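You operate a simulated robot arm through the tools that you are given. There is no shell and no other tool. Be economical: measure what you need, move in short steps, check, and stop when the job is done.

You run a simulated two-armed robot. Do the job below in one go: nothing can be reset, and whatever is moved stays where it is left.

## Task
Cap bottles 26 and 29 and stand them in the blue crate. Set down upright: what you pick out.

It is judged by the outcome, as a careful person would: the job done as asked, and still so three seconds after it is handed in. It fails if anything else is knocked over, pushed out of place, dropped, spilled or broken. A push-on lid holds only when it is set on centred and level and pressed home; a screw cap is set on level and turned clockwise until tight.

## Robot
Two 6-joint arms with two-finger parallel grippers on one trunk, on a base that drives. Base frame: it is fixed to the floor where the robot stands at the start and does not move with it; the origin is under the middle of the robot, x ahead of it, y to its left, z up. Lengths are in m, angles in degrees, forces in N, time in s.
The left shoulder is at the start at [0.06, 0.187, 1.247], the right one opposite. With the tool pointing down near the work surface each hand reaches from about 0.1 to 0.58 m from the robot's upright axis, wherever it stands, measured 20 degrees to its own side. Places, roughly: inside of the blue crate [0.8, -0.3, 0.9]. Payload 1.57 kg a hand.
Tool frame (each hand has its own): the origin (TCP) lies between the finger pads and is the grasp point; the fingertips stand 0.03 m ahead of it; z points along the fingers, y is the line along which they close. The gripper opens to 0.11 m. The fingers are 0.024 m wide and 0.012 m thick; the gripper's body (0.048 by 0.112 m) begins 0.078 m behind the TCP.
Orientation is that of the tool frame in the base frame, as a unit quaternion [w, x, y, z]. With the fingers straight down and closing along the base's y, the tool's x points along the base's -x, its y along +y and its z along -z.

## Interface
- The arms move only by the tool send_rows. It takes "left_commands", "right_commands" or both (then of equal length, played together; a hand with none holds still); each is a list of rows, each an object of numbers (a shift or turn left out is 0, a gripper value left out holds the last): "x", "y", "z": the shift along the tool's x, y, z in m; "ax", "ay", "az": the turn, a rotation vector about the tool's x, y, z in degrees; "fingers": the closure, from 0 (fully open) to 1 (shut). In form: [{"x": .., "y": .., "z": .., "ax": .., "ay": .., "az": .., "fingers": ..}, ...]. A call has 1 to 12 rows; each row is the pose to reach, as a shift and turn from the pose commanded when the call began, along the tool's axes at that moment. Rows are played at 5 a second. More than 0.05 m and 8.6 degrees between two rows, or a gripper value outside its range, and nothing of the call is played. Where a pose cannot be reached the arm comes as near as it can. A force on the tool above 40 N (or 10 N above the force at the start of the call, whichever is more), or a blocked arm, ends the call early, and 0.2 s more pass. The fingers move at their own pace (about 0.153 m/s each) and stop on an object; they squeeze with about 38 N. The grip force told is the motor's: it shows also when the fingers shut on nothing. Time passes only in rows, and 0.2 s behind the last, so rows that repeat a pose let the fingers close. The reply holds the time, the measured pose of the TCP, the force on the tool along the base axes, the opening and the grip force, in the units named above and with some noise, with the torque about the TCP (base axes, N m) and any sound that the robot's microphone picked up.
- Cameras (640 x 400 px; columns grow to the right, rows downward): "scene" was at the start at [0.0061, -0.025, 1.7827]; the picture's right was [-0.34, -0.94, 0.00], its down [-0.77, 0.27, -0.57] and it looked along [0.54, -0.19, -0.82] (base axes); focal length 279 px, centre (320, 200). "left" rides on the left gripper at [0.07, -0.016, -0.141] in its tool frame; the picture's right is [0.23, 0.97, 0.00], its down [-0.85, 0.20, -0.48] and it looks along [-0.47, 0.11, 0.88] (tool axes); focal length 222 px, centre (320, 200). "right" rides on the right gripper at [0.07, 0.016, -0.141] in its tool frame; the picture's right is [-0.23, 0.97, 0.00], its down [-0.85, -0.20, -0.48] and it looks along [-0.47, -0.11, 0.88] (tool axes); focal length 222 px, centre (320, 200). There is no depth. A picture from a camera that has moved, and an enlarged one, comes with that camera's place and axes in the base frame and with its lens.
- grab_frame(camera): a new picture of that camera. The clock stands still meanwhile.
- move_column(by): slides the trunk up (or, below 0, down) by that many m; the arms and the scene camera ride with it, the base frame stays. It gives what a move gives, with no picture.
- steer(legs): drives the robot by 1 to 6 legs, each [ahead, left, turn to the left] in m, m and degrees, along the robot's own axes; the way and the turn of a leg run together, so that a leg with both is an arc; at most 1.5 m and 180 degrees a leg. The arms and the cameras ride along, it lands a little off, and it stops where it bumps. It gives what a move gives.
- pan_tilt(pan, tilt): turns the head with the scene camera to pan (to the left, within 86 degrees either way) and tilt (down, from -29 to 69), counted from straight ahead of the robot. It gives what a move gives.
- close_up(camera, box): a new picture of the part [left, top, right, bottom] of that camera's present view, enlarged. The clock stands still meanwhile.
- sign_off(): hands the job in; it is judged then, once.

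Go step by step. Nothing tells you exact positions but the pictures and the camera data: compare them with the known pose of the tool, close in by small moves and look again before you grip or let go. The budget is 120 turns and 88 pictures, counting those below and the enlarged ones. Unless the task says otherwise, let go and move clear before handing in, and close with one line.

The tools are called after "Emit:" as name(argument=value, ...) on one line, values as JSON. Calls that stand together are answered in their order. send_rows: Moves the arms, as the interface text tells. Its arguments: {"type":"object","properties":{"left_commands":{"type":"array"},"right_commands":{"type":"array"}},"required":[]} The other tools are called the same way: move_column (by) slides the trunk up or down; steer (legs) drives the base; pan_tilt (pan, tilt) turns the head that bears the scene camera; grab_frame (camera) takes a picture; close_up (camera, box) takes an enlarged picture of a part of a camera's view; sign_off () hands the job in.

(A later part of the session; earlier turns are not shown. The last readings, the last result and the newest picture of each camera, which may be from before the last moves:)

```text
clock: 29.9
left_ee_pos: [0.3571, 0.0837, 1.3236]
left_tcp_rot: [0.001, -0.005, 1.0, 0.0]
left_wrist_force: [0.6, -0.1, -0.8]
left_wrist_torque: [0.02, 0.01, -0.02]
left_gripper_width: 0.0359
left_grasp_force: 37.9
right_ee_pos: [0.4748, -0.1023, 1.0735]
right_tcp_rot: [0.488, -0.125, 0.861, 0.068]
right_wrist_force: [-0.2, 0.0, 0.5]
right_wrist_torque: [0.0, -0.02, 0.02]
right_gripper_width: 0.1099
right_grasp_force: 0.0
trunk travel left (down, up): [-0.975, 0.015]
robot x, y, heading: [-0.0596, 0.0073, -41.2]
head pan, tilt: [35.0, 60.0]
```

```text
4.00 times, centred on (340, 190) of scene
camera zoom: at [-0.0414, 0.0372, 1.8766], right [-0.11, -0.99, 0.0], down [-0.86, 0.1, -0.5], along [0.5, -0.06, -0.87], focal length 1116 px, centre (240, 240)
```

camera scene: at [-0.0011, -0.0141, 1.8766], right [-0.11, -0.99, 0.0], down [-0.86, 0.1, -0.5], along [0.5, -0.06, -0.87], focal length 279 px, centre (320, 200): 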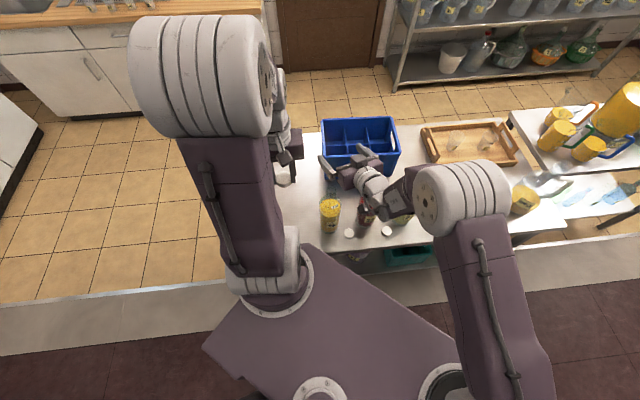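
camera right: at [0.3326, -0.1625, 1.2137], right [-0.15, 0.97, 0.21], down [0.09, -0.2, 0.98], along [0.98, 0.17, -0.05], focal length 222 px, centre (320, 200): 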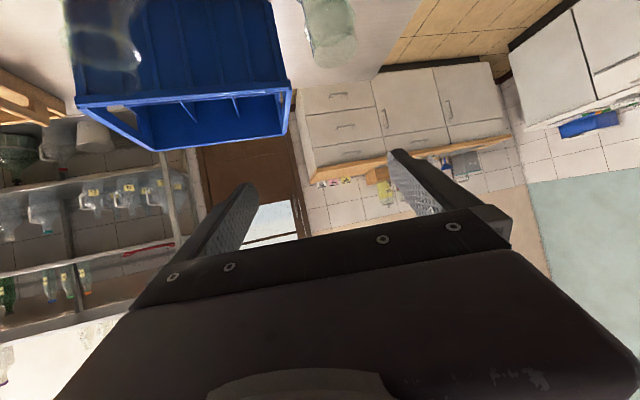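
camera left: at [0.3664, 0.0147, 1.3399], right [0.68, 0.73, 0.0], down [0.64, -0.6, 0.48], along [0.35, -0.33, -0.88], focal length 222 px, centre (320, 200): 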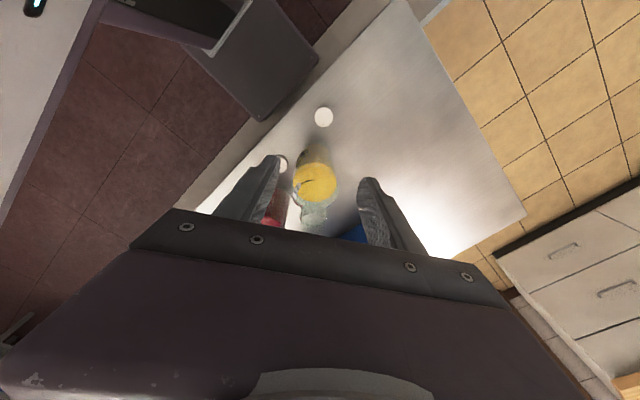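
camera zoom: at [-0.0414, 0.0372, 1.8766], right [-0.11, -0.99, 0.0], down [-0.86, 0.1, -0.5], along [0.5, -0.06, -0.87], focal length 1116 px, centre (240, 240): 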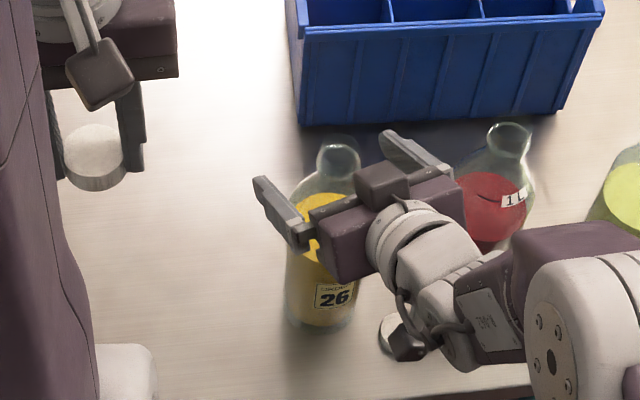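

The TCP is at the neck waist, 3 mm off sideways. I correct and close the right gripper on the neck.

Emit:
send_rows(right_commands=[{"y": -0.003, "fingers": 0.3}, {"y": -0.003, "fingers": 0.5}, {"y": -0.003, "fingers": 0.65}, {"y": -0.003, "fingers": 0.8}, {"y": -0.003, "fingers": 0.8}])

Emit:
close_up(camera="right", box=[160, 0, 480, 220])

```text
clock: 31.1
left_ee_pos: [0.355, 0.0854, 1.3247]
left_tcp_rot: [0.0, -0.005, 1.0, -0.001]
left_wrist_force: [0.1, 0.8, 0.3]
left_wrist_torque: [-0.04, 0.01, 0.01]
left_gripper_width: 0.036
left_grasp_force: 38.0
right_ee_pos: [0.4765, -0.1036, 1.0781]
right_tcp_rot: [0.492, -0.125, 0.859, 0.068]
right_wrist_force: [6.7, 0.8, 18.3]
right_wrist_torque: [0.58, -1.0, -0.21]
right_gripper_width: 0.031
right_grasp_force: 37.8
trunk travel left (down, up): [-0.975, 0.015]
robot x, y, heading: [-0.0626, 0.0075, -41.4]
head pan, tilt: [35.0, 60.0]
```

```text
1.82 times, centred on (320, 110) of right
camera zoom: at [0.3203, -0.1318, 1.0885], right [-0.16, 0.97, 0.19], down [0.07, -0.18, 0.98], along [0.98, 0.18, -0.04], focal length 404 px, centre (320, 364)
```

zoom: 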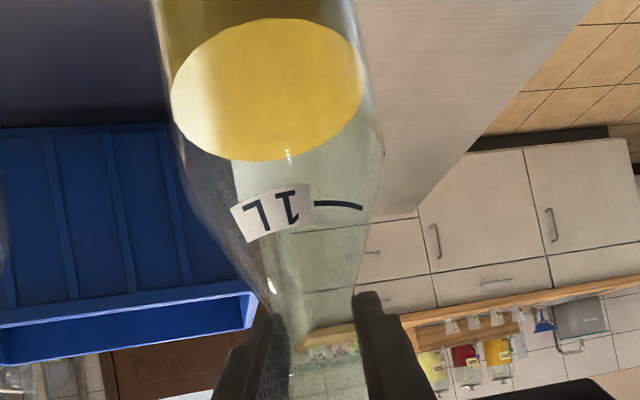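

Grip closed at 31 mm, but the taper pushed the hand up (18 N residual). I relieve this by commanding a few mm up.

Emit:
send_rows(right_commands=[{"x": -0.0026, "z": -0.0015}, {"x": -0.0026, "z": -0.0015}])

```text
clock: 31.7
left_ee_pos: [0.355, 0.0859, 1.3234]
left_tcp_rot: [0.001, -0.005, 1.0, -0.001]
left_wrist_force: [0.0, 0.2, -0.1]
left_wrist_torque: [-0.02, 0.0, 0.01]
left_gripper_width: 0.0361
left_grasp_force: 38.2
right_ee_pos: [0.4757, -0.1031, 1.0784]
right_tcp_rot: [0.489, -0.124, 0.861, 0.068]
right_wrist_force: [6.7, 1.2, 14.5]
right_wrist_torque: [0.26, -1.03, -0.12]
right_gripper_width: 0.0311
right_grasp_force: 37.6
trunk travel left (down, up): [-0.975, 0.015]
robot x, y, heading: [-0.0609, 0.0078, -41.5]
head pan, tilt: [35.0, 60.0]
```

Emit:
send_rows(right_commands=[{"x": -0.003, "z": -0.0025}, {"x": -0.003, "z": -0.0025}])

Emit:
grab_frame(camera="scene")

```text
clock: 32.3
left_ee_pos: [0.3554, 0.0856, 1.3236]
left_tcp_rot: [0.0, -0.006, 1.0, -0.001]
left_wrist_force: [-0.3, -0.1, 0.2]
left_wrist_torque: [0.04, 0.0, 0.05]
left_gripper_width: 0.036
left_grasp_force: 38.4
right_ee_pos: [0.4727, -0.1038, 1.0788]
right_tcp_rot: [0.486, -0.125, 0.862, 0.069]
right_wrist_force: [4.0, 4.4, 4.2]
right_wrist_torque: [0.75, -0.59, -0.08]
right_gripper_width: 0.0303
right_grasp_force: 38.3
trunk travel left (down, up): [-0.975, 0.015]
robot x, y, heading: [-0.0601, 0.0101, -41.4]
head pan, tilt: [35.0, 60.0]
```

```text
51 pictures are left
camera scene: at [-0.0421, 0.0395, 1.8764], right [-0.11, -0.99, 0.0], down [-0.86, 0.1, -0.5], along [0.5, -0.06, -0.87], focal length 279 px, centre (320, 200)
```

scene: 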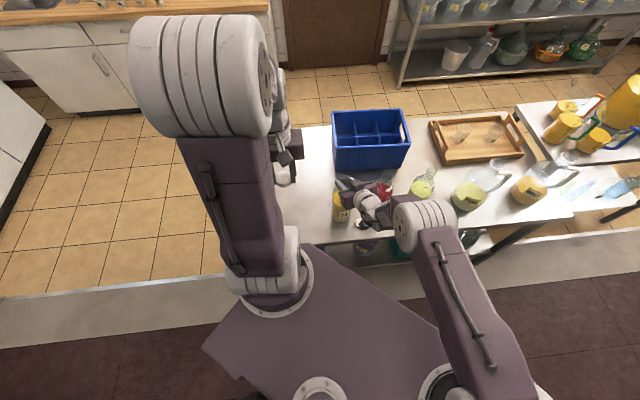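

Grip is settled. I bring the cap (left hand) above the mouth, keeping ~4 cm clearance.

Emit:
send_rows(left_commands=[{"x": -0.02, "y": -0.032, "az": -2}, {"x": -0.04, "y": -0.063, "az": -4}, {"x": -0.06, "y": -0.095, "az": -6}, {"x": -0.08, "y": -0.126, "az": -8}, {"x": -0.1, "y": -0.158, "az": -10}, {"x": -0.1196, "y": -0.1886, "az": -11}, {"x": -0.1196, "y": -0.1886, "z": 0.045, "az": -11}, {"x": -0.1196, "y": -0.1886, "z": 0.09, "az": -11}, {"x": -0.1196, "y": -0.1886, "z": 0.13, "az": -11}, {"x": -0.1196, "y": -0.1886, "z": 0.13, "az": -11}])

Emit:
grab_frame(camera="left")

Emit:
close_up(camera="right", box=[200, 90, 440, 250])

Emit:
close_up(camera="scene", box=[280, 150, 400, 240])

```text
clock: 34.5
left_ee_pos: [0.4771, -0.1017, 1.1909]
left_tcp_rot: [0.0, -0.101, 0.995, -0.001]
left_wrist_force: [-0.3, 0.2, -0.2]
left_wrist_torque: [0.0, -0.02, 0.0]
left_gripper_width: 0.0362
left_grasp_force: 37.6
right_ee_pos: [0.4738, -0.104, 1.0791]
right_tcp_rot: [0.489, -0.125, 0.861, 0.068]
right_wrist_force: [1.9, 3.0, 0.0]
right_wrist_torque: [0.79, -0.07, -0.08]
right_gripper_width: 0.0284
right_grasp_force: 37.5
trunk travel left (down, up): [-0.975, 0.015]
robot x, y, heading: [-0.0602, 0.0075, -41.4]
head pan, tilt: [35.0, 60.0]
```

```text
50 pictures are left
camera left: at [0.4115, -0.1314, 1.3315], right [-0.42, 0.91, 0.0], down [0.8, 0.37, 0.48], along [0.43, 0.2, -0.88], focal length 222 px, centre (320, 200)
```

left: 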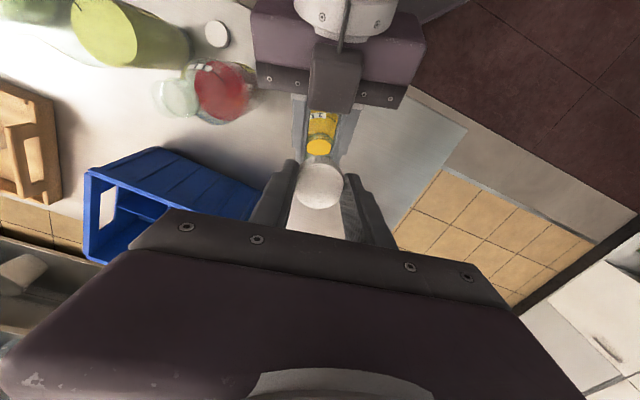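

```text
2.50 times, centred on (320, 170) of right
camera zoom: at [0.3185, -0.1326, 1.0924], right [-0.16, 0.97, 0.19], down [0.08, -0.18, 0.98], along [0.98, 0.18, -0.05], focal length 555 px, centre (320, 275)
```

zoom: 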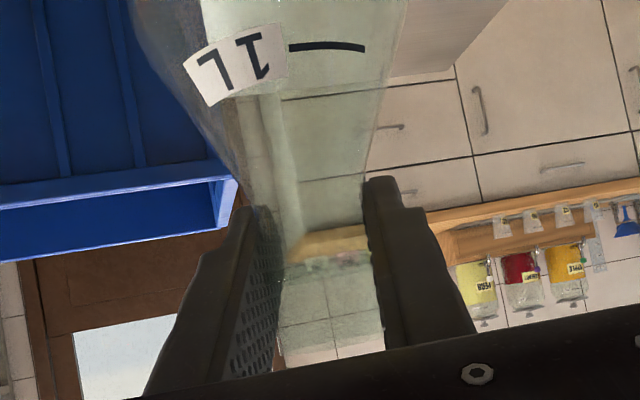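

```text
4.44 times, centred on (340, 195) of scene
camera zoom: at [-0.0417, 0.0397, 1.8766], right [-0.11, -0.99, 0.0], down [-0.86, 0.1, -0.5], along [0.5, -0.06, -0.87], focal length 1239 px, centre (231, 222)
```

zoom: 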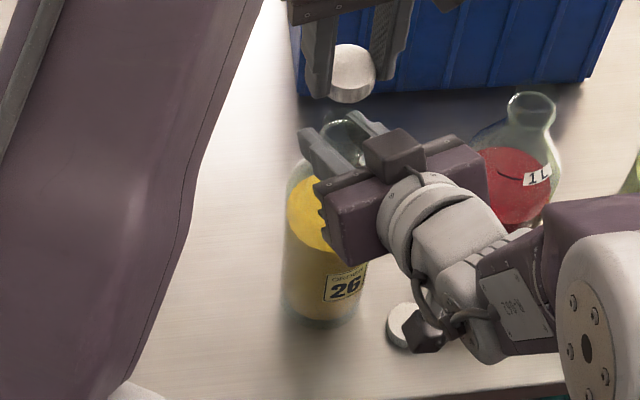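

Cap is above the mouth. I zoom tightly from the scene and left cameras to compare cap and mouth centres.

Emit:
close_up(camera="scene", box=[325, 150, 375, 190])

Emit:
close_up(camera="left", box=[270, 90, 370, 220])

```text
10.00 times, centred on (350, 170) of scene
camera zoom: at [-0.0417, 0.0397, 1.8766], right [-0.11, -0.99, 0.0], down [-0.86, 0.1, -0.5], along [0.5, -0.06, -0.87], focal length 2789 px, centre (20, 500)
```

zoom: 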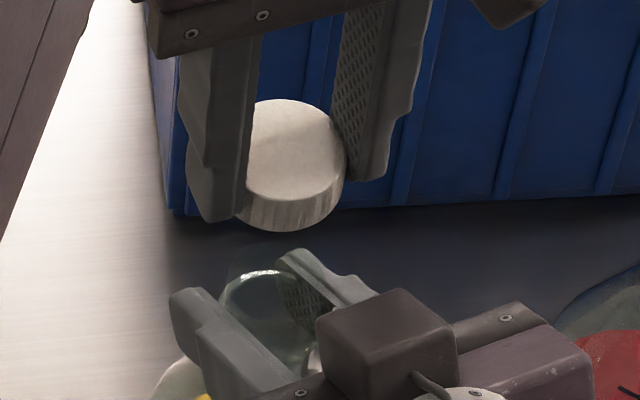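

```text
3.08 times, centred on (320, 155) of left
camera zoom: at [0.4115, -0.1314, 1.3315], right [-0.42, 0.91, 0.0], down [0.8, 0.37, 0.48], along [0.43, 0.2, -0.88], focal length 684 px, centre (320, 338)
```

zoom: 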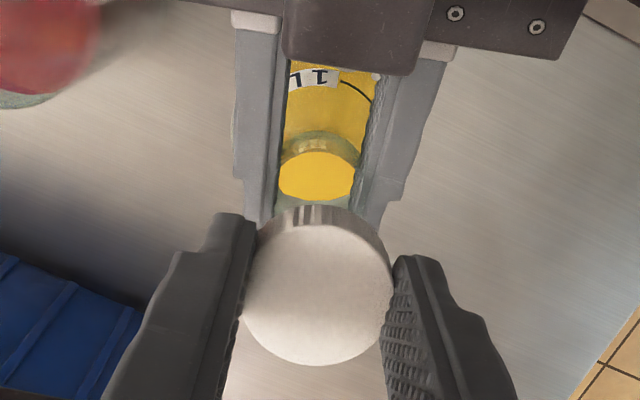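

The mouth is at about (0.465, −0.101), i.e. 12 mm nearer than the cap. I shift and lower to ~6 mm above, then re-check.

Emit:
send_rows(left_commands=[{"x": 0.012, "y": 0.0035}, {"x": 0.012, "y": 0.0035, "z": 0.02}, {"x": 0.012, "y": 0.0035, "z": 0.036}, {"x": 0.012, "y": 0.0035, "z": 0.036}])

Emit:
close_up(camera="scene", box=[325, 155, 375, 195])

Emit:
close_up(camera="right", box=[260, 160, 380, 260])

Emit:
close_up(camera="left", box=[270, 90, 370, 220])

```text
clock: 35.5
left_ee_pos: [0.4631, -0.103, 1.1572]
left_tcp_rot: [0.0, -0.101, 0.995, -0.001]
left_wrist_force: [-0.3, 0.1, -0.2]
left_wrist_torque: [0.0, 0.0, 0.01]
left_gripper_width: 0.0361
left_grasp_force: 37.9
right_ee_pos: [0.4749, -0.1044, 1.0804]
right_tcp_rot: [0.487, -0.125, 0.861, 0.069]
right_wrist_force: [0.6, 1.1, 2.9]
right_wrist_torque: [0.35, 0.37, -0.01]
right_gripper_width: 0.0287
right_grasp_force: 38.1
trunk travel left (down, up): [-0.975, 0.015]
robot x, y, heading: [-0.0605, 0.0075, -41.2]
head pan, tilt: [35.0, 60.0]
```

```text
10.00 times, centred on (350, 175) of scene
camera zoom: at [-0.0426, 0.0389, 1.8766], right [-0.11, -0.99, 0.0], down [-0.86, 0.1, -0.5], along [0.5, -0.06, -0.87], focal length 2789 px, centre (20, 450)
```

zoom: 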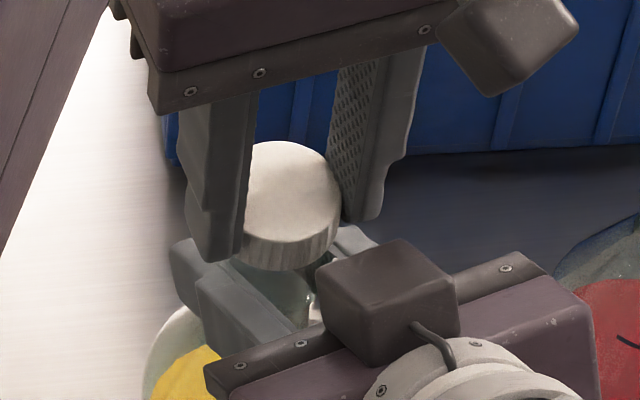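

```text
4.00 times, centred on (320, 210) of right
camera zoom: at [0.3178, -0.1332, 1.0924], right [-0.16, 0.97, 0.19], down [0.08, -0.18, 0.98], along [0.98, 0.18, -0.05], focal length 888 px, centre (320, 160)
```

zoom: 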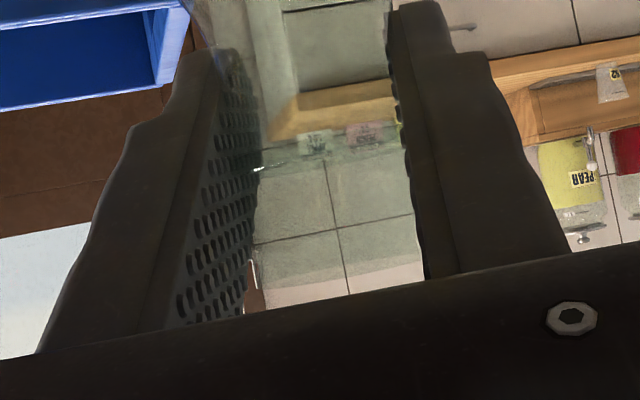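

```text
3.08 times, centred on (320, 155) of left
camera zoom: at [0.399, -0.1319, 1.2991], right [-0.42, 0.91, 0.0], down [0.8, 0.37, 0.48], along [0.43, 0.2, -0.88], focal length 684 px, centre (320, 338)
```

zoom: 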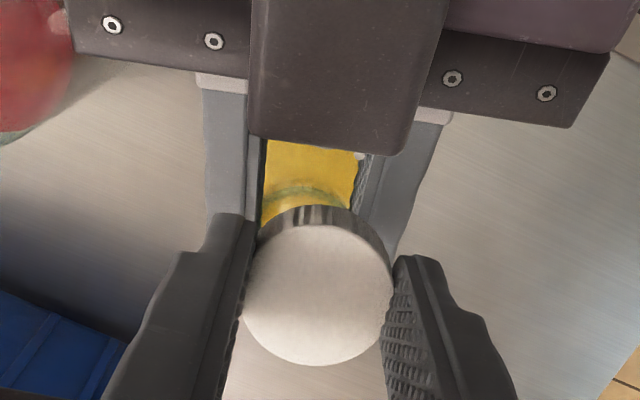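

Left-camera and right-TCP geometry both say the neck is 4 mm to the −y side. I correct that and lower gently to contact.

Emit:
send_rows(left_commands=[{"x": -0.001, "y": -0.004}, {"x": -0.001, "y": -0.004, "z": 0.005}, {"x": -0.001, "y": -0.004, "z": 0.009}, {"x": -0.001, "y": -0.004, "z": 0.012}, {"x": -0.001, "y": -0.004, "z": 0.014}])

Emit:
close_up(camera="scene", box=[325, 155, 375, 195])

Emit:
close_up(camera="left", box=[270, 90, 370, 220])

```text
clock: 36.7
left_ee_pos: [0.4665, -0.1056, 1.1445]
left_tcp_rot: [0.0, -0.101, 0.995, -0.002]
left_wrist_force: [0.6, -0.5, -0.6]
left_wrist_torque: [-0.03, 0.02, 0.01]
left_gripper_width: 0.0358
left_grasp_force: 38.3
right_ee_pos: [0.474, -0.1042, 1.0797]
right_tcp_rot: [0.488, -0.125, 0.861, 0.068]
right_wrist_force: [1.7, 1.0, 2.9]
right_wrist_torque: [0.34, 0.41, 0.01]
right_gripper_width: 0.0284
right_grasp_force: 37.7
trunk travel left (down, up): [-0.975, 0.015]
robot x, y, heading: [-0.0623, 0.0061, -41.5]
head pan, tilt: [35.0, 60.0]
```

```text
10.00 times, centred on (350, 175) of scene
camera zoom: at [-0.0426, 0.0388, 1.8766], right [-0.11, -0.99, 0.0], down [-0.86, 0.1, -0.5], along [0.5, -0.06, -0.87], focal length 2789 px, centre (20, 450)
```

zoom: 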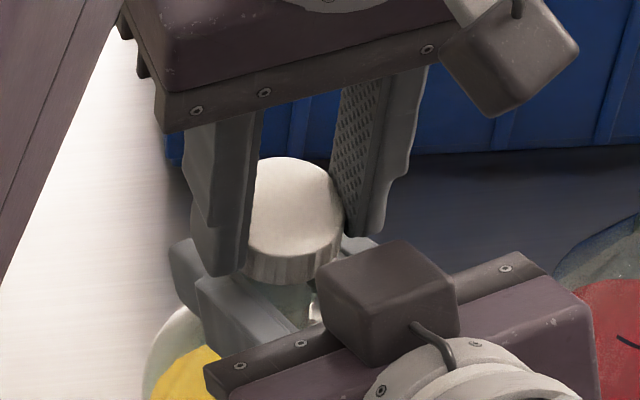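

```text
3.08 times, centred on (320, 155) of left
camera zoom: at [0.4014, -0.1347, 1.2865], right [-0.42, 0.91, 0.0], down [0.8, 0.37, 0.48], along [0.44, 0.2, -0.88], focal length 684 px, centre (320, 338)
```

zoom: 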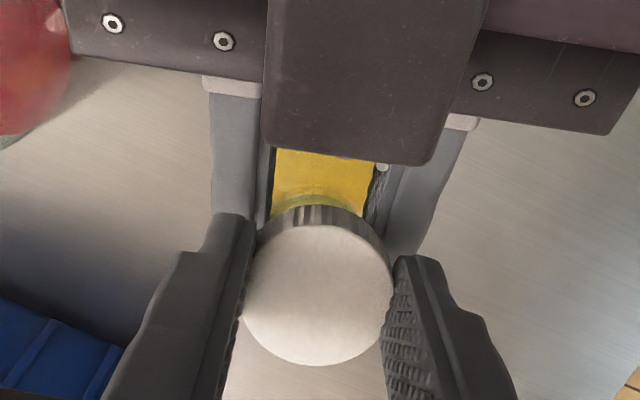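

Alignment looks good, no contact yet. I lower further in small steps until the force rises.

Emit:
send_rows(left_commands=[{"z": 0.002}, {"z": 0.004}, {"z": 0.006}, {"z": 0.008}, {"z": 0.01}])

Emit:
close_up(camera="scene", box=[325, 155, 375, 195])

```text
clock: 37.9
left_ee_pos: [0.467, -0.1041, 1.1382]
left_tcp_rot: [0.002, -0.1, 0.995, -0.002]
left_wrist_force: [-1.1, 2.8, 9.5]
left_wrist_torque: [0.07, -0.13, 0.03]
left_gripper_width: 0.0363
left_grasp_force: 37.8
right_ee_pos: [0.4727, -0.1055, 1.0813]
right_tcp_rot: [0.489, -0.122, 0.861, 0.068]
right_wrist_force: [0.9, 0.2, 2.9]
right_wrist_torque: [0.57, 0.97, -0.05]
right_gripper_width: 0.0285
right_grasp_force: 37.8
trunk travel left (down, up): [-0.975, 0.015]
robot x, y, heading: [-0.0606, 0.0073, -41.7]
head pan, tilt: [35.0, 60.0]
stopped in row 5 (left hand): the force on the tool passed its limit (the readings are from after the stop); the commanded pose is now the measured one
```

```text
10.00 times, centred on (350, 175) of scene
camera zoom: at [-0.0449, 0.039, 1.8766], right [-0.11, -0.99, 0.0], down [-0.86, 0.1, -0.5], along [0.5, -0.06, -0.87], focal length 2789 px, centre (20, 450)
```

zoom: 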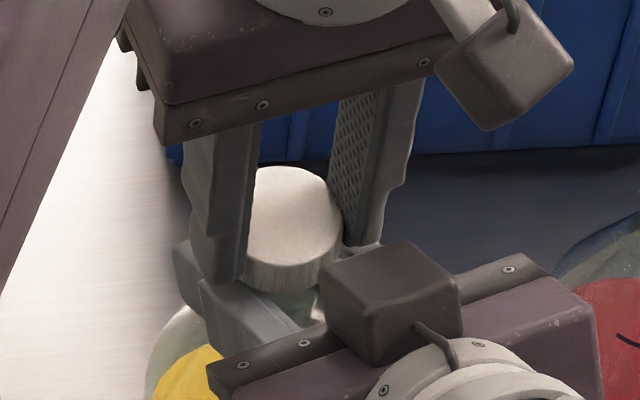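

Contact came with the load on the cap's far (+x) edge, so the cap sits slightly too near. I lift 3 mm, shift +x 3 mm, and lower again.

Emit:
send_rows(left_commands=[{"z": -0.004}, {"x": -0.003, "y": -0.0006, "z": -0.004}, {"x": -0.003, "y": -0.0006, "z": -0.001}, {"x": -0.003, "y": -0.0006, "z": 0.001}, {"x": -0.003, "y": -0.0006, "z": 0.003}, {"x": -0.003, "y": -0.0006, "z": 0.005}])

```text
clock: 39.3
left_ee_pos: [0.4722, -0.1048, 1.1331]
left_tcp_rot: [0.003, -0.102, 0.995, -0.003]
left_wrist_force: [2.5, 2.1, 32.1]
left_wrist_torque: [-0.65, 0.14, 0.12]
left_gripper_width: 0.0364
left_grasp_force: 37.6
right_ee_pos: [0.4726, -0.1049, 1.0805]
right_tcp_rot: [0.489, -0.123, 0.861, 0.068]
right_wrist_force: [4.9, -0.8, -4.6]
right_wrist_torque: [0.99, -1.56, -0.16]
right_gripper_width: 0.0282
right_grasp_force: 38.3
trunk travel left (down, up): [-0.975, 0.015]
robot x, y, heading: [-0.0637, 0.0064, -41.4]
head pan, tilt: [35.0, 60.0]
```

It went 5 mm deeper but now loads the −y edge. I lift, shift −y by 3 mm and try again.

Emit:
send_rows(left_commands=[{"z": -0.004}, {"z": -0.009}, {"x": 0.0013, "y": -0.003, "z": -0.009}, {"x": 0.0013, "y": -0.003, "z": -0.006}, {"x": 0.0013, "y": -0.003, "z": -0.004}, {"x": 0.0013, "y": -0.003, "z": -0.002}])

Emit:
close_up(camera="scene", box=[325, 155, 375, 195])

Emit:
close_up(camera="left", box=[270, 90, 370, 220])

```text
clock: 40.8
left_ee_pos: [0.4695, -0.1093, 1.1363]
left_tcp_rot: [0.002, -0.101, 0.995, -0.001]
left_wrist_force: [-1.9, 2.1, 11.9]
left_wrist_torque: [0.15, -0.18, 0.07]
left_gripper_width: 0.0361
left_grasp_force: 37.9
right_ee_pos: [0.4727, -0.1062, 1.0813]
right_tcp_rot: [0.487, -0.122, 0.862, 0.068]
right_wrist_force: [2.7, 0.4, 1.9]
right_wrist_torque: [0.61, 0.78, -0.08]
right_gripper_width: 0.0283
right_grasp_force: 38.4
trunk travel left (down, up): [-0.975, 0.015]
robot x, y, heading: [-0.0607, 0.0074, -41.5]
head pan, tilt: [35.0, 60.0]
stopped in row 6 (left hand): the force on the tool passed its limit (the readings are from after the stop); the commanded pose is now the measured one
```

```text
10.00 times, centred on (350, 175) of scene
camera zoom: at [-0.0447, 0.0391, 1.8766], right [-0.11, -0.99, 0.0], down [-0.86, 0.1, -0.5], along [0.5, -0.06, -0.87], focal length 2789 px, centre (20, 450)
```

zoom: 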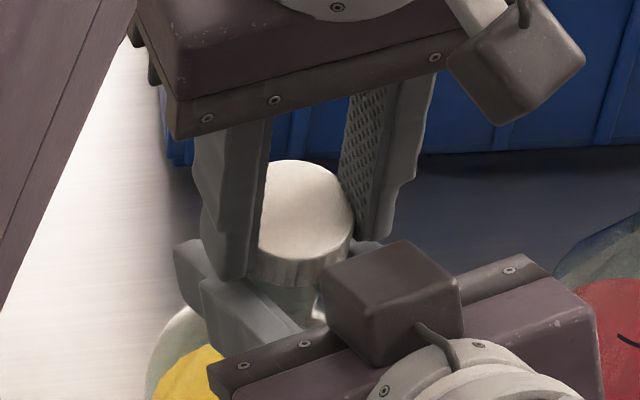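

```text
3.08 times, centred on (320, 155) of left
camera zoom: at [0.4038, -0.1383, 1.2781], right [-0.42, 0.91, 0.0], down [0.8, 0.37, 0.48], along [0.44, 0.2, -0.88], focal length 684 px, centre (320, 338)
```

zoom: 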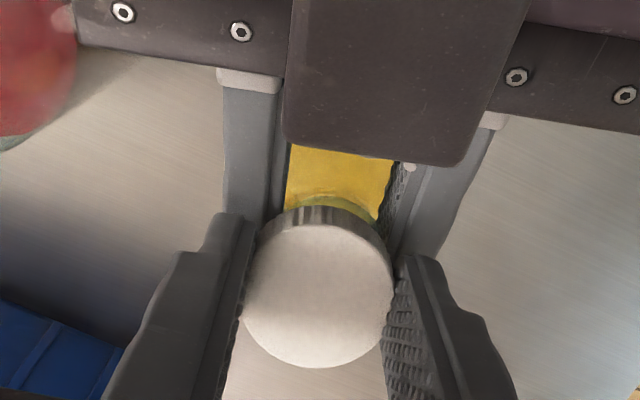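

Now contact is on the +x/+y edge, bracketing the centre at about (0.472, −0.106). I set it there.

Emit:
send_rows(left_commands=[{"z": -0.004}, {"x": -0.0026, "y": 0.0025, "z": -0.005}, {"x": -0.0026, "y": 0.0025, "z": -0.002}, {"x": -0.0026, "y": 0.0025, "z": 0.0}, {"x": -0.0026, "y": 0.0025, "z": 0.002}, {"x": -0.0026, "y": 0.0025, "z": 0.003}])

```text
clock: 42.2
left_ee_pos: [0.4717, -0.1056, 1.1339]
left_tcp_rot: [0.003, -0.102, 0.995, -0.003]
left_wrist_force: [1.4, 1.7, 16.9]
left_wrist_torque: [-0.35, 0.11, 0.01]
left_gripper_width: 0.0357
left_grasp_force: 37.6
right_ee_pos: [0.4735, -0.1052, 1.0801]
right_tcp_rot: [0.488, -0.123, 0.861, 0.068]
right_wrist_force: [4.2, 1.0, 1.4]
right_wrist_torque: [1.19, -0.86, -0.13]
right_gripper_width: 0.0286
right_grasp_force: 38.5
trunk travel left (down, up): [-0.975, 0.015]
robot x, y, heading: [-0.0609, 0.0086, -41.2]
head pan, tilt: [35.0, 60.0]
```

The offset torque suggests the left fingertip is actually touching the right hand's finger on the neck. I'll lift the left a little, move the right grip down to the bottle's body, and so clear space around the neck.

Emit:
send_rows(left_commands=[{"z": -0.004}, {"z": -0.008}, {"z": -0.01}, {"z": -0.01}, {"z": -0.01}, {"z": -0.01}, {"z": -0.01}, {"z": -0.01}, {"z": -0.01}], right_commands=[{"fingers": 0.8}, {"fingers": 0.6}, {"fingers": 0.3}, {"fingers": 0.0}, {"fingers": 0.0}, {"x": 0.03, "z": 0.015}, {"x": 0.06, "z": 0.03}, {"x": 0.085, "z": 0.043}, {"x": 0.1027, "z": 0.0523}])

Emit:
close_up(camera="right", box=[120, 0, 520, 260])

Emit:
close_up(camera="left", box=[270, 90, 370, 220])

```text
clock: 44.2
left_ee_pos: [0.4728, -0.1054, 1.142]
left_tcp_rot: [0.002, -0.102, 0.995, -0.002]
left_wrist_force: [-0.3, -0.7, -0.8]
left_wrist_torque: [0.03, 0.02, 0.0]
left_gripper_width: 0.0363
left_grasp_force: 37.9
right_ee_pos: [0.4652, -0.1094, 0.9646]
right_tcp_rot: [0.487, -0.123, 0.862, 0.067]
right_wrist_force: [0.0, 0.1, 0.5]
right_wrist_torque: [0.01, 0.03, 0.0]
right_gripper_width: 0.11
right_grasp_force: 0.0
trunk travel left (down, up): [-0.975, 0.015]
robot x, y, heading: [-0.0619, 0.0081, -41.3]
head pan, tilt: [35.0, 60.0]
```

```text
1.54 times, centred on (320, 130) of right
camera zoom: at [0.3094, -0.137, 0.9771], right [-0.16, 0.97, 0.19], down [0.09, -0.18, 0.98], along [0.98, 0.17, -0.06], focal length 342 px, centre (320, 308)
```

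zoom: 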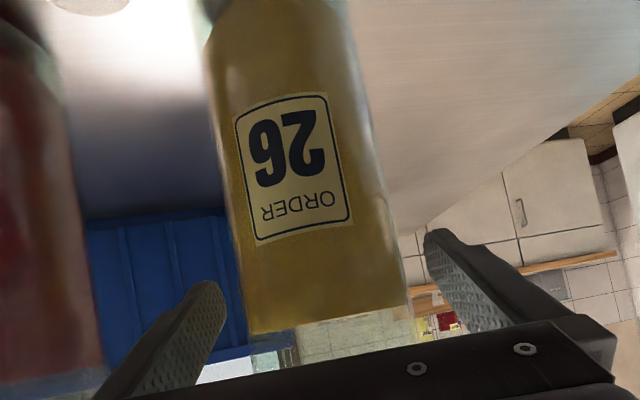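

```text
3.08 times, centred on (320, 155) of left
camera zoom: at [0.4064, -0.1355, 1.2842], right [-0.42, 0.91, 0.0], down [0.8, 0.37, 0.48], along [0.44, 0.2, -0.88], focal length 684 px, centre (320, 338)
```

zoom: 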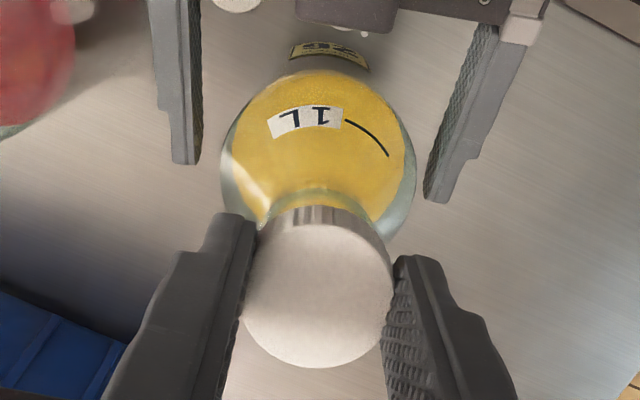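

The bottle body is between the right fingers. I close on it.

Emit:
send_rows(right_commands=[{"fingers": 0.15}, {"fingers": 0.25}, {"fingers": 0.35}, {"fingers": 0.5}, {"fingers": 0.5}])

Emit:
close_up(camera="left", box=[270, 90, 370, 220])

Emit:
close_up(camera="scene", box=[315, 155, 365, 195])

```text
clock: 45.4
left_ee_pos: [0.4727, -0.1059, 1.1422]
left_tcp_rot: [0.0, -0.101, 0.995, -0.002]
left_wrist_force: [-0.4, 0.1, 0.4]
left_wrist_torque: [0.02, 0.0, 0.0]
left_gripper_width: 0.0361
left_grasp_force: 37.6
right_ee_pos: [0.4662, -0.1077, 0.9639]
right_tcp_rot: [0.486, -0.123, 0.863, 0.067]
right_wrist_force: [-1.2, 3.5, 0.2]
right_wrist_torque: [0.29, 0.26, -0.02]
right_gripper_width: 0.081
right_grasp_force: 37.9
trunk travel left (down, up): [-0.975, 0.015]
robot x, y, heading: [-0.0629, 0.0075, -41.3]
head pan, tilt: [35.0, 60.0]
```

```text
3.08 times, centred on (320, 155) of left
camera zoom: at [0.4072, -0.1346, 1.2839], right [-0.42, 0.91, 0.0], down [0.8, 0.37, 0.48], along [0.44, 0.2, -0.88], focal length 684 px, centre (320, 338)
```

zoom: 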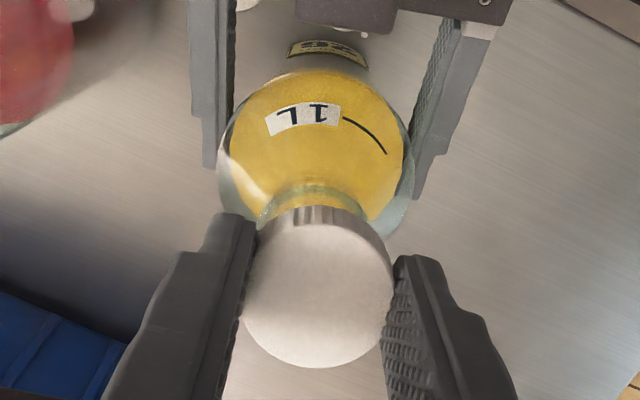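

```text
10.00 times, centred on (340, 175) of scene
camera zoom: at [-0.0418, 0.0394, 1.8766], right [-0.11, -0.99, 0.0], down [-0.86, 0.1, -0.5], along [0.5, -0.06, -0.87], focal length 2789 px, centre (120, 450)
```

zoom: 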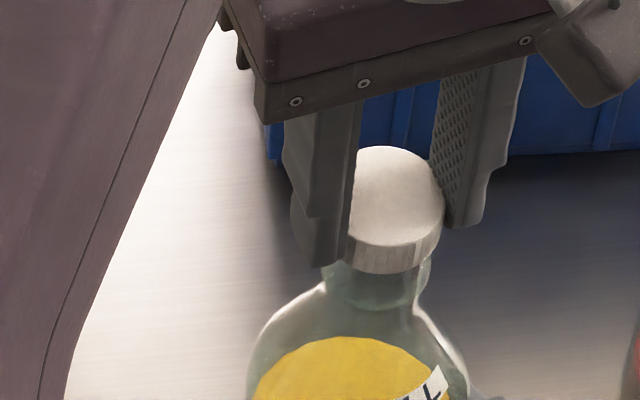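

Bottle held at the body (81 mm) and the cap looks centred over the neck. I lower to feel for the seat.

Emit:
send_rows(left_commands=[{"z": 0.003}, {"z": 0.005}, {"z": 0.007}, {"z": 0.009}, {"z": 0.011}, {"z": 0.013}])

```text
clock: 46.8
left_ee_pos: [0.4725, -0.1061, 1.1293]
left_tcp_rot: [-0.001, -0.102, 0.995, -0.002]
left_wrist_force: [-0.1, -0.2, -0.1]
left_wrist_torque: [0.0, 0.0, -0.02]
left_gripper_width: 0.0362
left_grasp_force: 37.7
right_ee_pos: [0.4664, -0.1081, 0.9643]
right_tcp_rot: [0.487, -0.123, 0.862, 0.068]
right_wrist_force: [-1.7, 2.8, 0.4]
right_wrist_torque: [0.63, 0.36, 0.03]
right_gripper_width: 0.0813
right_grasp_force: 37.7
trunk travel left (down, up): [-0.975, 0.015]
robot x, y, heading: [-0.0641, 0.0085, -41.7]
head pan, tilt: [35.0, 60.0]
```

No resistance at 1.129, so the cap is sliding over the mouth. Checking before continuing.

Emit:
close_up(camera="scene", box=[315, 155, 365, 195])

Emit:
send_rows(left_commands=[{"z": 0.002}, {"z": 0.004}, {"z": 0.006}, {"z": 0.008}])

```text
10.00 times, centred on (340, 175) of scene
camera zoom: at [-0.0416, 0.0388, 1.8766], right [-0.11, -0.99, 0.0], down [-0.86, 0.1, -0.5], along [0.5, -0.06, -0.87], focal length 2789 px, centre (120, 450)
```

zoom: 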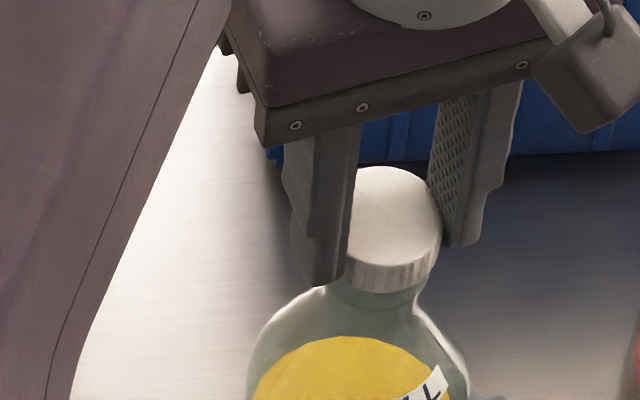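

```text
clock: 47.9
left_ee_pos: [0.4734, -0.1064, 1.1247]
left_tcp_rot: [0.003, -0.102, 0.995, -0.004]
left_wrist_force: [-5.0, 1.8, 21.2]
left_wrist_torque: [0.13, 0.41, 0.02]
left_gripper_width: 0.0364
left_grasp_force: 37.8
right_ee_pos: [0.4663, -0.1088, 0.9662]
right_tcp_rot: [0.487, -0.122, 0.862, 0.068]
right_wrist_force: [8.3, -0.5, 0.0]
right_wrist_torque: [0.3, 0.78, -0.08]
right_gripper_width: 0.0811
right_grasp_force: 38.6
trunk travel left (down, up): [-0.975, 0.015]
robot x, y, heading: [-0.0607, 0.0053, -41.3]
head pan, tilt: [35.0, 60.0]
stopped in row 4 (left hand): the force on the tool passed its limit (the readings are from after the stop); the commanded pose is now the measured one
```

The cap now sits over the finish with 21 N contact at 1.125. I ease the lateral load a little and start turning clockwise with light downward pressure.

Emit:
send_rows(left_commands=[{"x": 0.0015, "z": -0.001}, {"x": 0.0015, "z": -0.001, "az": 8}, {"x": 0.0015, "z": -0.001, "az": 16}, {"x": 0.0015, "z": -0.0005, "az": 24}, {"x": 0.0015, "z": -0.0005, "az": 32}, {"x": 0.0015, "z": 0.0, "az": 40}, {"x": 0.0015, "z": 0.0, "az": 48}, {"x": 0.0015, "z": 0.0, "az": 56}])

```text
clock: 49.7
left_ee_pos: [0.4708, -0.107, 1.1244]
left_tcp_rot: [0.004, 0.379, 0.925, 0.0]
left_wrist_force: [9.3, 19.0, 12.6]
left_wrist_torque: [1.01, -0.32, 0.07]
left_gripper_width: 0.0358
left_grasp_force: 37.4
right_ee_pos: [0.4639, -0.1117, 0.9656]
right_tcp_rot: [0.487, -0.122, 0.862, 0.066]
right_wrist_force: [-9.7, -20.9, 8.6]
right_wrist_torque: [1.28, -0.31, -0.29]
right_gripper_width: 0.0813
right_grasp_force: 37.9
trunk travel left (down, up): [-0.975, 0.015]
robot x, y, heading: [-0.06, 0.0053, -41.5]
head pan, tilt: [35.0, 60.0]
```

The sideways force shows the cap centre is ~3 mm off the turning axis; I relieve it and check.

Emit:
send_rows(left_commands=[{"x": 0.0013, "y": 0.0025}, {"x": 0.0013, "y": 0.0025}])

Emit:
close_up(camera="left", box=[270, 90, 370, 220])

Emit:
close_up(camera="scene", box=[315, 155, 365, 195])

```text
clock: 50.3
left_ee_pos: [0.4718, -0.1057, 1.1234]
left_tcp_rot: [0.004, 0.378, 0.926, -0.002]
left_wrist_force: [-2.2, 7.9, 17.1]
left_wrist_torque: [0.07, 0.18, -0.01]
left_gripper_width: 0.0361
left_grasp_force: 37.4
right_ee_pos: [0.4642, -0.11, 0.9658]
right_tcp_rot: [0.487, -0.123, 0.862, 0.066]
right_wrist_force: [3.2, -13.0, 2.5]
right_wrist_torque: [0.13, 1.0, 0.05]
right_gripper_width: 0.0815
right_grasp_force: 37.4
trunk travel left (down, up): [-0.975, 0.015]
robot x, y, heading: [-0.0586, 0.0053, -41.5]
head pan, tilt: [35.0, 60.0]
```

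```text
3.08 times, centred on (320, 155) of left
camera zoom: at [0.4095, -0.0675, 1.2658], right [0.52, 0.85, 0.0], down [0.75, -0.45, 0.48], along [0.41, -0.25, -0.87], focal length 684 px, centre (320, 338)
```

zoom: 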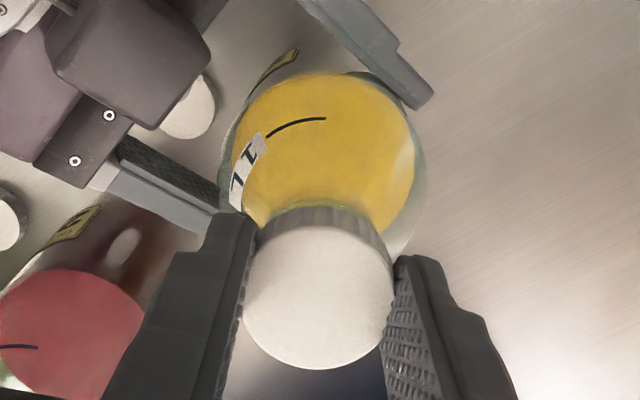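

```text
10.00 times, centred on (340, 175) of scene
camera zoom: at [-0.0454, 0.0382, 1.8766], right [-0.11, -0.99, 0.0], down [-0.86, 0.1, -0.5], along [0.5, -0.06, -0.87], focal length 2789 px, centre (120, 450)
```

zoom: 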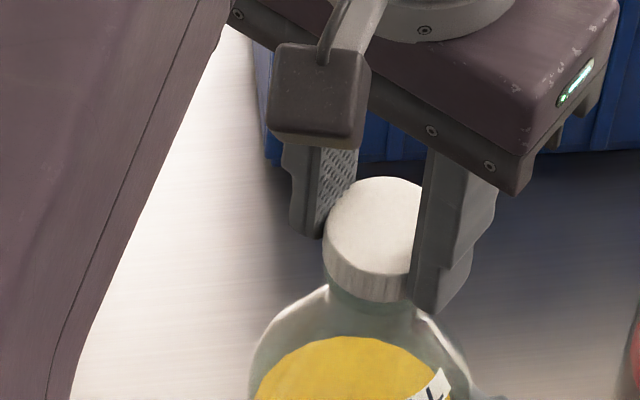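

Looks level and centred. I keep turning clockwise, letting the hand follow.

Emit:
send_rows(left_commands=[{"y": 0.0008, "az": 8}, {"y": 0.0014, "az": 16, "z": 0.0003}, {"x": -0.0001, "y": 0.0018, "az": 24, "z": 0.0006}, {"x": -0.0002, "y": 0.0022, "az": 32, "z": 0.0009}, {"x": -0.0003, "y": 0.0026, "az": 40, "z": 0.001}, {"x": -0.0004, "y": 0.0029, "az": 48, "z": 0.0013}, {"x": -0.0005, "y": 0.0032, "az": 56, "z": 0.0015}])

```text
clock: 51.9
left_ee_pos: [0.476, -0.1031, 1.123]
left_tcp_rot: [0.004, 0.769, 0.639, 0.001]
left_wrist_force: [-6.9, 0.1, 31.4]
left_wrist_torque: [0.12, 0.3, -0.04]
left_gripper_width: 0.0362
left_grasp_force: 37.8
right_ee_pos: [0.466, -0.1096, 0.966]
right_tcp_rot: [0.487, -0.123, 0.862, 0.067]
right_wrist_force: [16.5, -0.4, -0.6]
right_wrist_torque: [0.01, 0.48, -0.11]
right_gripper_width: 0.0811
right_grasp_force: 37.6
trunk travel left (down, up): [-0.975, 0.015]
robot x, y, heading: [-0.0575, 0.0102, -41.3]
head pan, tilt: [35.0, 60.0]
```

Emit:
send_rows(left_commands=[{"y": -0.001, "z": -0.0007, "az": 2}, {"y": -0.0007, "x": -0.0003, "z": -0.0005, "az": 10}, {"y": -0.0003, "x": -0.0006, "z": -0.0003, "az": 18}, {"y": 0.0, "x": -0.0008, "az": 26}, {"y": 0.0003, "x": -0.001, "az": 34}, {"y": 0.0006, "x": -0.0012, "az": 42}, {"y": 0.0008, "x": -0.0014, "az": 50}])

```text
clock: 53.5
left_ee_pos: [0.4753, -0.1054, 1.1225]
left_tcp_rot: [0.004, 0.967, 0.255, 0.003]
left_wrist_force: [15.4, -5.5, 2.3]
left_wrist_torque: [0.05, -0.64, 0.05]
left_gripper_width: 0.0359
left_grasp_force: 38.3
right_ee_pos: [0.4641, -0.1094, 0.9649]
right_tcp_rot: [0.486, -0.123, 0.862, 0.067]
right_wrist_force: [-17.8, 6.4, 11.2]
right_wrist_torque: [-0.89, -0.78, 0.13]
right_gripper_width: 0.081
right_grasp_force: 38.2
trunk travel left (down, up): [-0.975, 0.015]
robot x, y, heading: [-0.063, 0.0058, -41.5]
head pan, tilt: [35.0, 60.0]
```

The downward force fell while the cap sank 2 mm, so the threads are drawing in. I relax sideways, open, wind the wrist back and regrip for another stroke.

Emit:
send_rows(left_commands=[{"x": 0.0021, "y": 0.0024}, {"x": 0.0021, "y": 0.0024, "fingers": 0.5}, {"x": 0.0021, "y": 0.0024, "fingers": 0.4}, {"az": -8.4, "x": 0.0015, "y": 0.0, "fingers": 0.4}, {"az": -16.8}, {"az": -25.2}, {"az": -33.6}, {"az": -42}, {"az": -50.4}, {"az": -58.8}, {"az": -67.2}, {"az": -75.6}])

Emit:
send_rows(left_commands=[{"az": -8.4}, {"az": -16.8}, {"az": -25.2}, {"az": -33.6}, {"az": -42}, {"az": -50.4}, {"az": -58.8}, {"az": -67.2}, {"az": -75.6}, {"az": -84}, {"az": -84}])

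Emit:
close_up(camera="left", box=[270, 90, 370, 220])

Emit:
close_up(camera="scene", box=[315, 155, 365, 195])

```text
clock: 56.1
left_ee_pos: [0.4755, -0.104, 1.1216]
left_tcp_rot: [0.004, 0.605, 0.796, 0.0]
left_wrist_force: [0.1, -0.2, 0.8]
left_wrist_torque: [0.0, 0.02, 0.04]
left_gripper_width: 0.0661
left_grasp_force: 0.0
right_ee_pos: [0.4656, -0.1088, 0.9649]
right_tcp_rot: [0.487, -0.123, 0.862, 0.067]
right_wrist_force: [-2.0, 2.9, 4.4]
right_wrist_torque: [0.47, 0.56, -0.03]
right_gripper_width: 0.0814
right_grasp_force: 37.4
trunk travel left (down, up): [-0.975, 0.015]
robot x, y, heading: [-0.0606, 0.01, -41.6]
head pan, tilt: [35.0, 60.0]
```

```text
clock: 58.5
left_ee_pos: [0.4761, -0.1042, 1.1213]
left_tcp_rot: [0.001, -0.081, 0.997, -0.002]
left_wrist_force: [-0.3, -0.3, 0.2]
left_wrist_torque: [-0.01, 0.01, -0.03]
left_gripper_width: 0.066
left_grasp_force: 0.0
right_ee_pos: [0.4665, -0.1104, 0.9657]
right_tcp_rot: [0.487, -0.123, 0.862, 0.068]
right_wrist_force: [0.0, 2.4, 4.5]
right_wrist_torque: [0.45, 0.36, -0.05]
right_gripper_width: 0.0811
right_grasp_force: 38.1
trunk travel left (down, up): [-0.975, 0.015]
robot x, y, heading: [-0.0602, 0.0093, -41.5]
head pan, tilt: [35.0, 60.0]
```

```text
3.08 times, centred on (320, 155) of left
camera zoom: at [0.4095, -0.1305, 1.2637], right [-0.38, 0.92, -0.01], down [0.81, 0.34, 0.48], along [0.45, 0.18, -0.88], focal length 684 px, centre (320, 338)
```

zoom: 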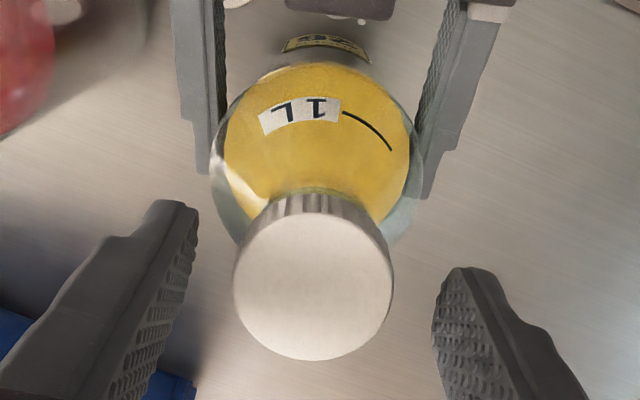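

```text
10.00 times, centred on (340, 175) of scene
camera zoom: at [-0.0424, 0.0393, 1.8766], right [-0.11, -0.99, 0.0], down [-0.86, 0.1, -0.5], along [0.5, -0.06, -0.87], focal length 2789 px, centre (120, 450)
```

zoom: 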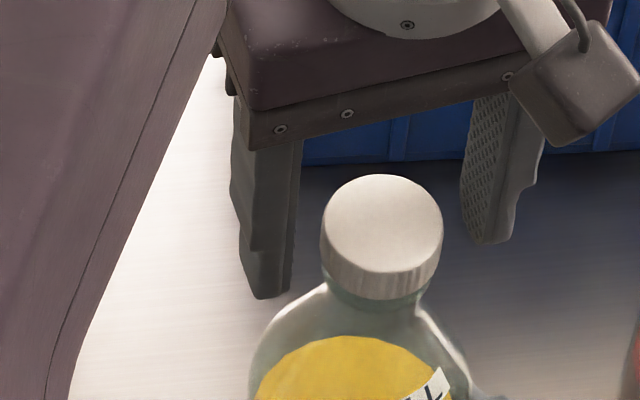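

Cap 26 is on and level. Recentre (1.6 mm), grip and turn another long stroke.

Emit:
send_rows(left_commands=[{"x": 0.0018, "y": -0.0015, "fingers": 0.4}, {"x": 0.0018, "y": -0.0015, "fingers": 0.8}, {"x": 0.0018, "y": -0.0015, "fingers": 0.8}, {"x": 0.0018, "y": -0.0015, "fingers": 0.8}, {"x": 0.0018, "y": -0.0015, "az": 8}, {"x": 0.0018, "y": -0.0015, "az": 16}, {"x": 0.0018, "y": -0.0015, "az": 24}, {"x": 0.0018, "y": -0.0015, "az": 32}, {"x": 0.0018, "y": -0.0015, "az": 40}, {"x": 0.0018, "y": -0.0015, "az": 48}])

Emit:
send_rows(left_commands=[{"az": 8}, {"az": 16}, {"az": 24}, {"az": 32}, {"az": 40}, {"az": 48}])

```text
clock: 60.7
left_ee_pos: [0.4744, -0.1062, 1.1233]
left_tcp_rot: [0.004, 0.333, 0.943, -0.002]
left_wrist_force: [4.4, 4.9, -0.5]
left_wrist_torque: [0.17, -0.14, 0.03]
left_gripper_width: 0.0389
left_grasp_force: 37.6
right_ee_pos: [0.4668, -0.1098, 0.9657]
right_tcp_rot: [0.486, -0.121, 0.863, 0.067]
right_wrist_force: [-4.2, -0.4, 6.2]
right_wrist_torque: [1.17, -0.45, -0.12]
right_gripper_width: 0.0811
right_grasp_force: 38.2
trunk travel left (down, up): [-0.975, 0.015]
robot x, y, heading: [-0.0621, 0.0059, -41.3]
head pan, tilt: [35.0, 60.0]
```

```text
clock: 62.1
left_ee_pos: [0.4754, -0.106, 1.1224]
left_tcp_rot: [0.004, 0.688, 0.726, 0.0]
left_wrist_force: [9.4, 10.1, -11.5]
left_wrist_torque: [0.39, -0.26, 0.04]
left_gripper_width: 0.0389
left_grasp_force: 38.2
right_ee_pos: [0.4661, -0.1095, 0.9654]
right_tcp_rot: [0.487, -0.122, 0.862, 0.067]
right_wrist_force: [-12.2, -8.6, 11.8]
right_wrist_torque: [1.42, -0.36, -0.18]
right_gripper_width: 0.0811
right_grasp_force: 37.9
trunk travel left (down, up): [-0.975, 0.015]
robot x, y, heading: [-0.0613, 0.0075, -41.5]
head pan, tilt: [35.0, 60.0]
```

The cap is pulling the hand down 11 N — the thread is drawing in. I follow down and keep turning.

Emit:
send_rows(left_commands=[{"x": 0.0015, "y": 0.0015, "z": 0.0015}, {"x": 0.0015, "y": 0.0015, "z": 0.0017, "az": 8}, {"x": 0.0015, "y": 0.0015, "z": 0.0019, "az": 16}, {"x": 0.0015, "y": 0.0015, "z": 0.0021, "az": 24}, {"x": 0.0015, "y": 0.0015, "z": 0.0023, "az": 32}, {"x": 0.0015, "y": 0.0015, "z": 0.0025, "az": 40}, {"x": 0.0015, "y": 0.0015, "z": 0.0027, "az": 48}, {"x": 0.0015, "y": 0.0015, "z": 0.0028, "az": 56}])

```text
clock: 63.9
left_ee_pos: [0.477, -0.1056, 1.1192]
left_tcp_rot: [0.004, 0.948, 0.318, 0.002]
left_wrist_force: [8.5, -4.0, 6.1]
left_wrist_torque: [-0.1, -0.18, 0.31]
left_gripper_width: 0.0381
left_grasp_force: 38.2
right_ee_pos: [0.4646, -0.1099, 0.9647]
right_tcp_rot: [0.486, -0.123, 0.863, 0.067]
right_wrist_force: [-9.6, 0.9, 0.5]
right_wrist_torque: [-0.81, -0.81, -0.19]
right_gripper_width: 0.08
right_grasp_force: 37.7
trunk travel left (down, up): [-0.975, 0.015]
robot x, y, heading: [-0.0611, 0.0056, -41.4]
head pan, tilt: [35.0, 60.0]
```

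A resisting torque (0.31 N·m) appears — it's getting tight. I turn on a bit more.

Emit:
send_rows(left_commands=[{"y": 0.001, "az": 6}, {"y": 0.001, "az": 12}, {"y": 0.001, "az": 18}])

```text
clock: 64.7
left_ee_pos: [0.4769, -0.1047, 1.1189]
left_tcp_rot: [0.003, 0.986, 0.167, 0.002]
left_wrist_force: [9.5, -7.6, 5.0]
left_wrist_torque: [-0.26, -0.24, 1.22]
left_gripper_width: 0.0374
left_grasp_force: 37.9
right_ee_pos: [0.4665, -0.1095, 0.9638]
right_tcp_rot: [0.487, -0.122, 0.862, 0.067]
right_wrist_force: [-10.9, 3.9, 0.5]
right_wrist_torque: [-1.07, -0.69, -1.01]
right_gripper_width: 0.0805
right_grasp_force: 38.7
trunk travel left (down, up): [-0.975, 0.015]
robot x, y, heading: [-0.0593, 0.0067, -41.4]
head pan, tilt: [35.0, 60.0]
```

1.2 N·m — cap 26 is tight. I release it, lift the left hand clear and look.

Emit:
send_rows(left_commands=[{"fingers": 0.6}, {"fingers": 0.4}, {"fingers": 0.4}, {"z": -0.03}, {"z": -0.07}, {"z": -0.11}, {"z": -0.15}, {"z": -0.18, "x": 0.02, "y": -0.02, "az": -8}, {"z": -0.2, "x": 0.05, "y": -0.04, "az": -16}, {"z": -0.2, "x": 0.08, "y": -0.06, "az": -24}, {"z": -0.2, "x": 0.11, "y": -0.08, "az": -32}])

Emit:
close_up(camera="scene", box=[290, 150, 390, 230])

```text
clock: 67.1
left_ee_pos: [0.5553, 0.0088, 1.3187]
left_tcp_rot: [0.003, 0.901, 0.434, 0.0]
left_wrist_force: [-0.1, 0.2, 0.6]
left_wrist_torque: [-0.03, 0.01, 0.0]
left_gripper_width: 0.0662
left_grasp_force: 0.0
right_ee_pos: [0.4672, -0.1097, 0.9645]
right_tcp_rot: [0.486, -0.122, 0.863, 0.066]
right_wrist_force: [-0.6, -1.2, 0.1]
right_wrist_torque: [-0.31, 0.26, 0.01]
right_gripper_width: 0.0803
right_grasp_force: 37.5
trunk travel left (down, up): [-0.975, 0.015]
robot x, y, heading: [-0.0616, 0.0076, -41.4]
head pan, tilt: [35.0, 60.0]
```

```text
5.00 times, centred on (340, 190) of scene
camera zoom: at [-0.0406, 0.0395, 1.8766], right [-0.11, -0.99, 0.0], down [-0.86, 0.1, -0.5], along [0.5, -0.06, -0.87], focal length 1394 px, centre (220, 250)
```

zoom: 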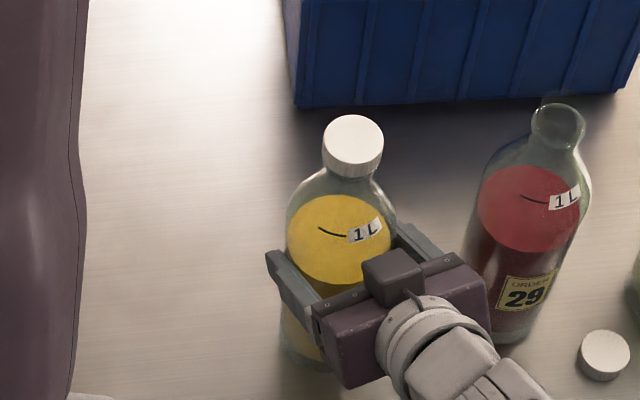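

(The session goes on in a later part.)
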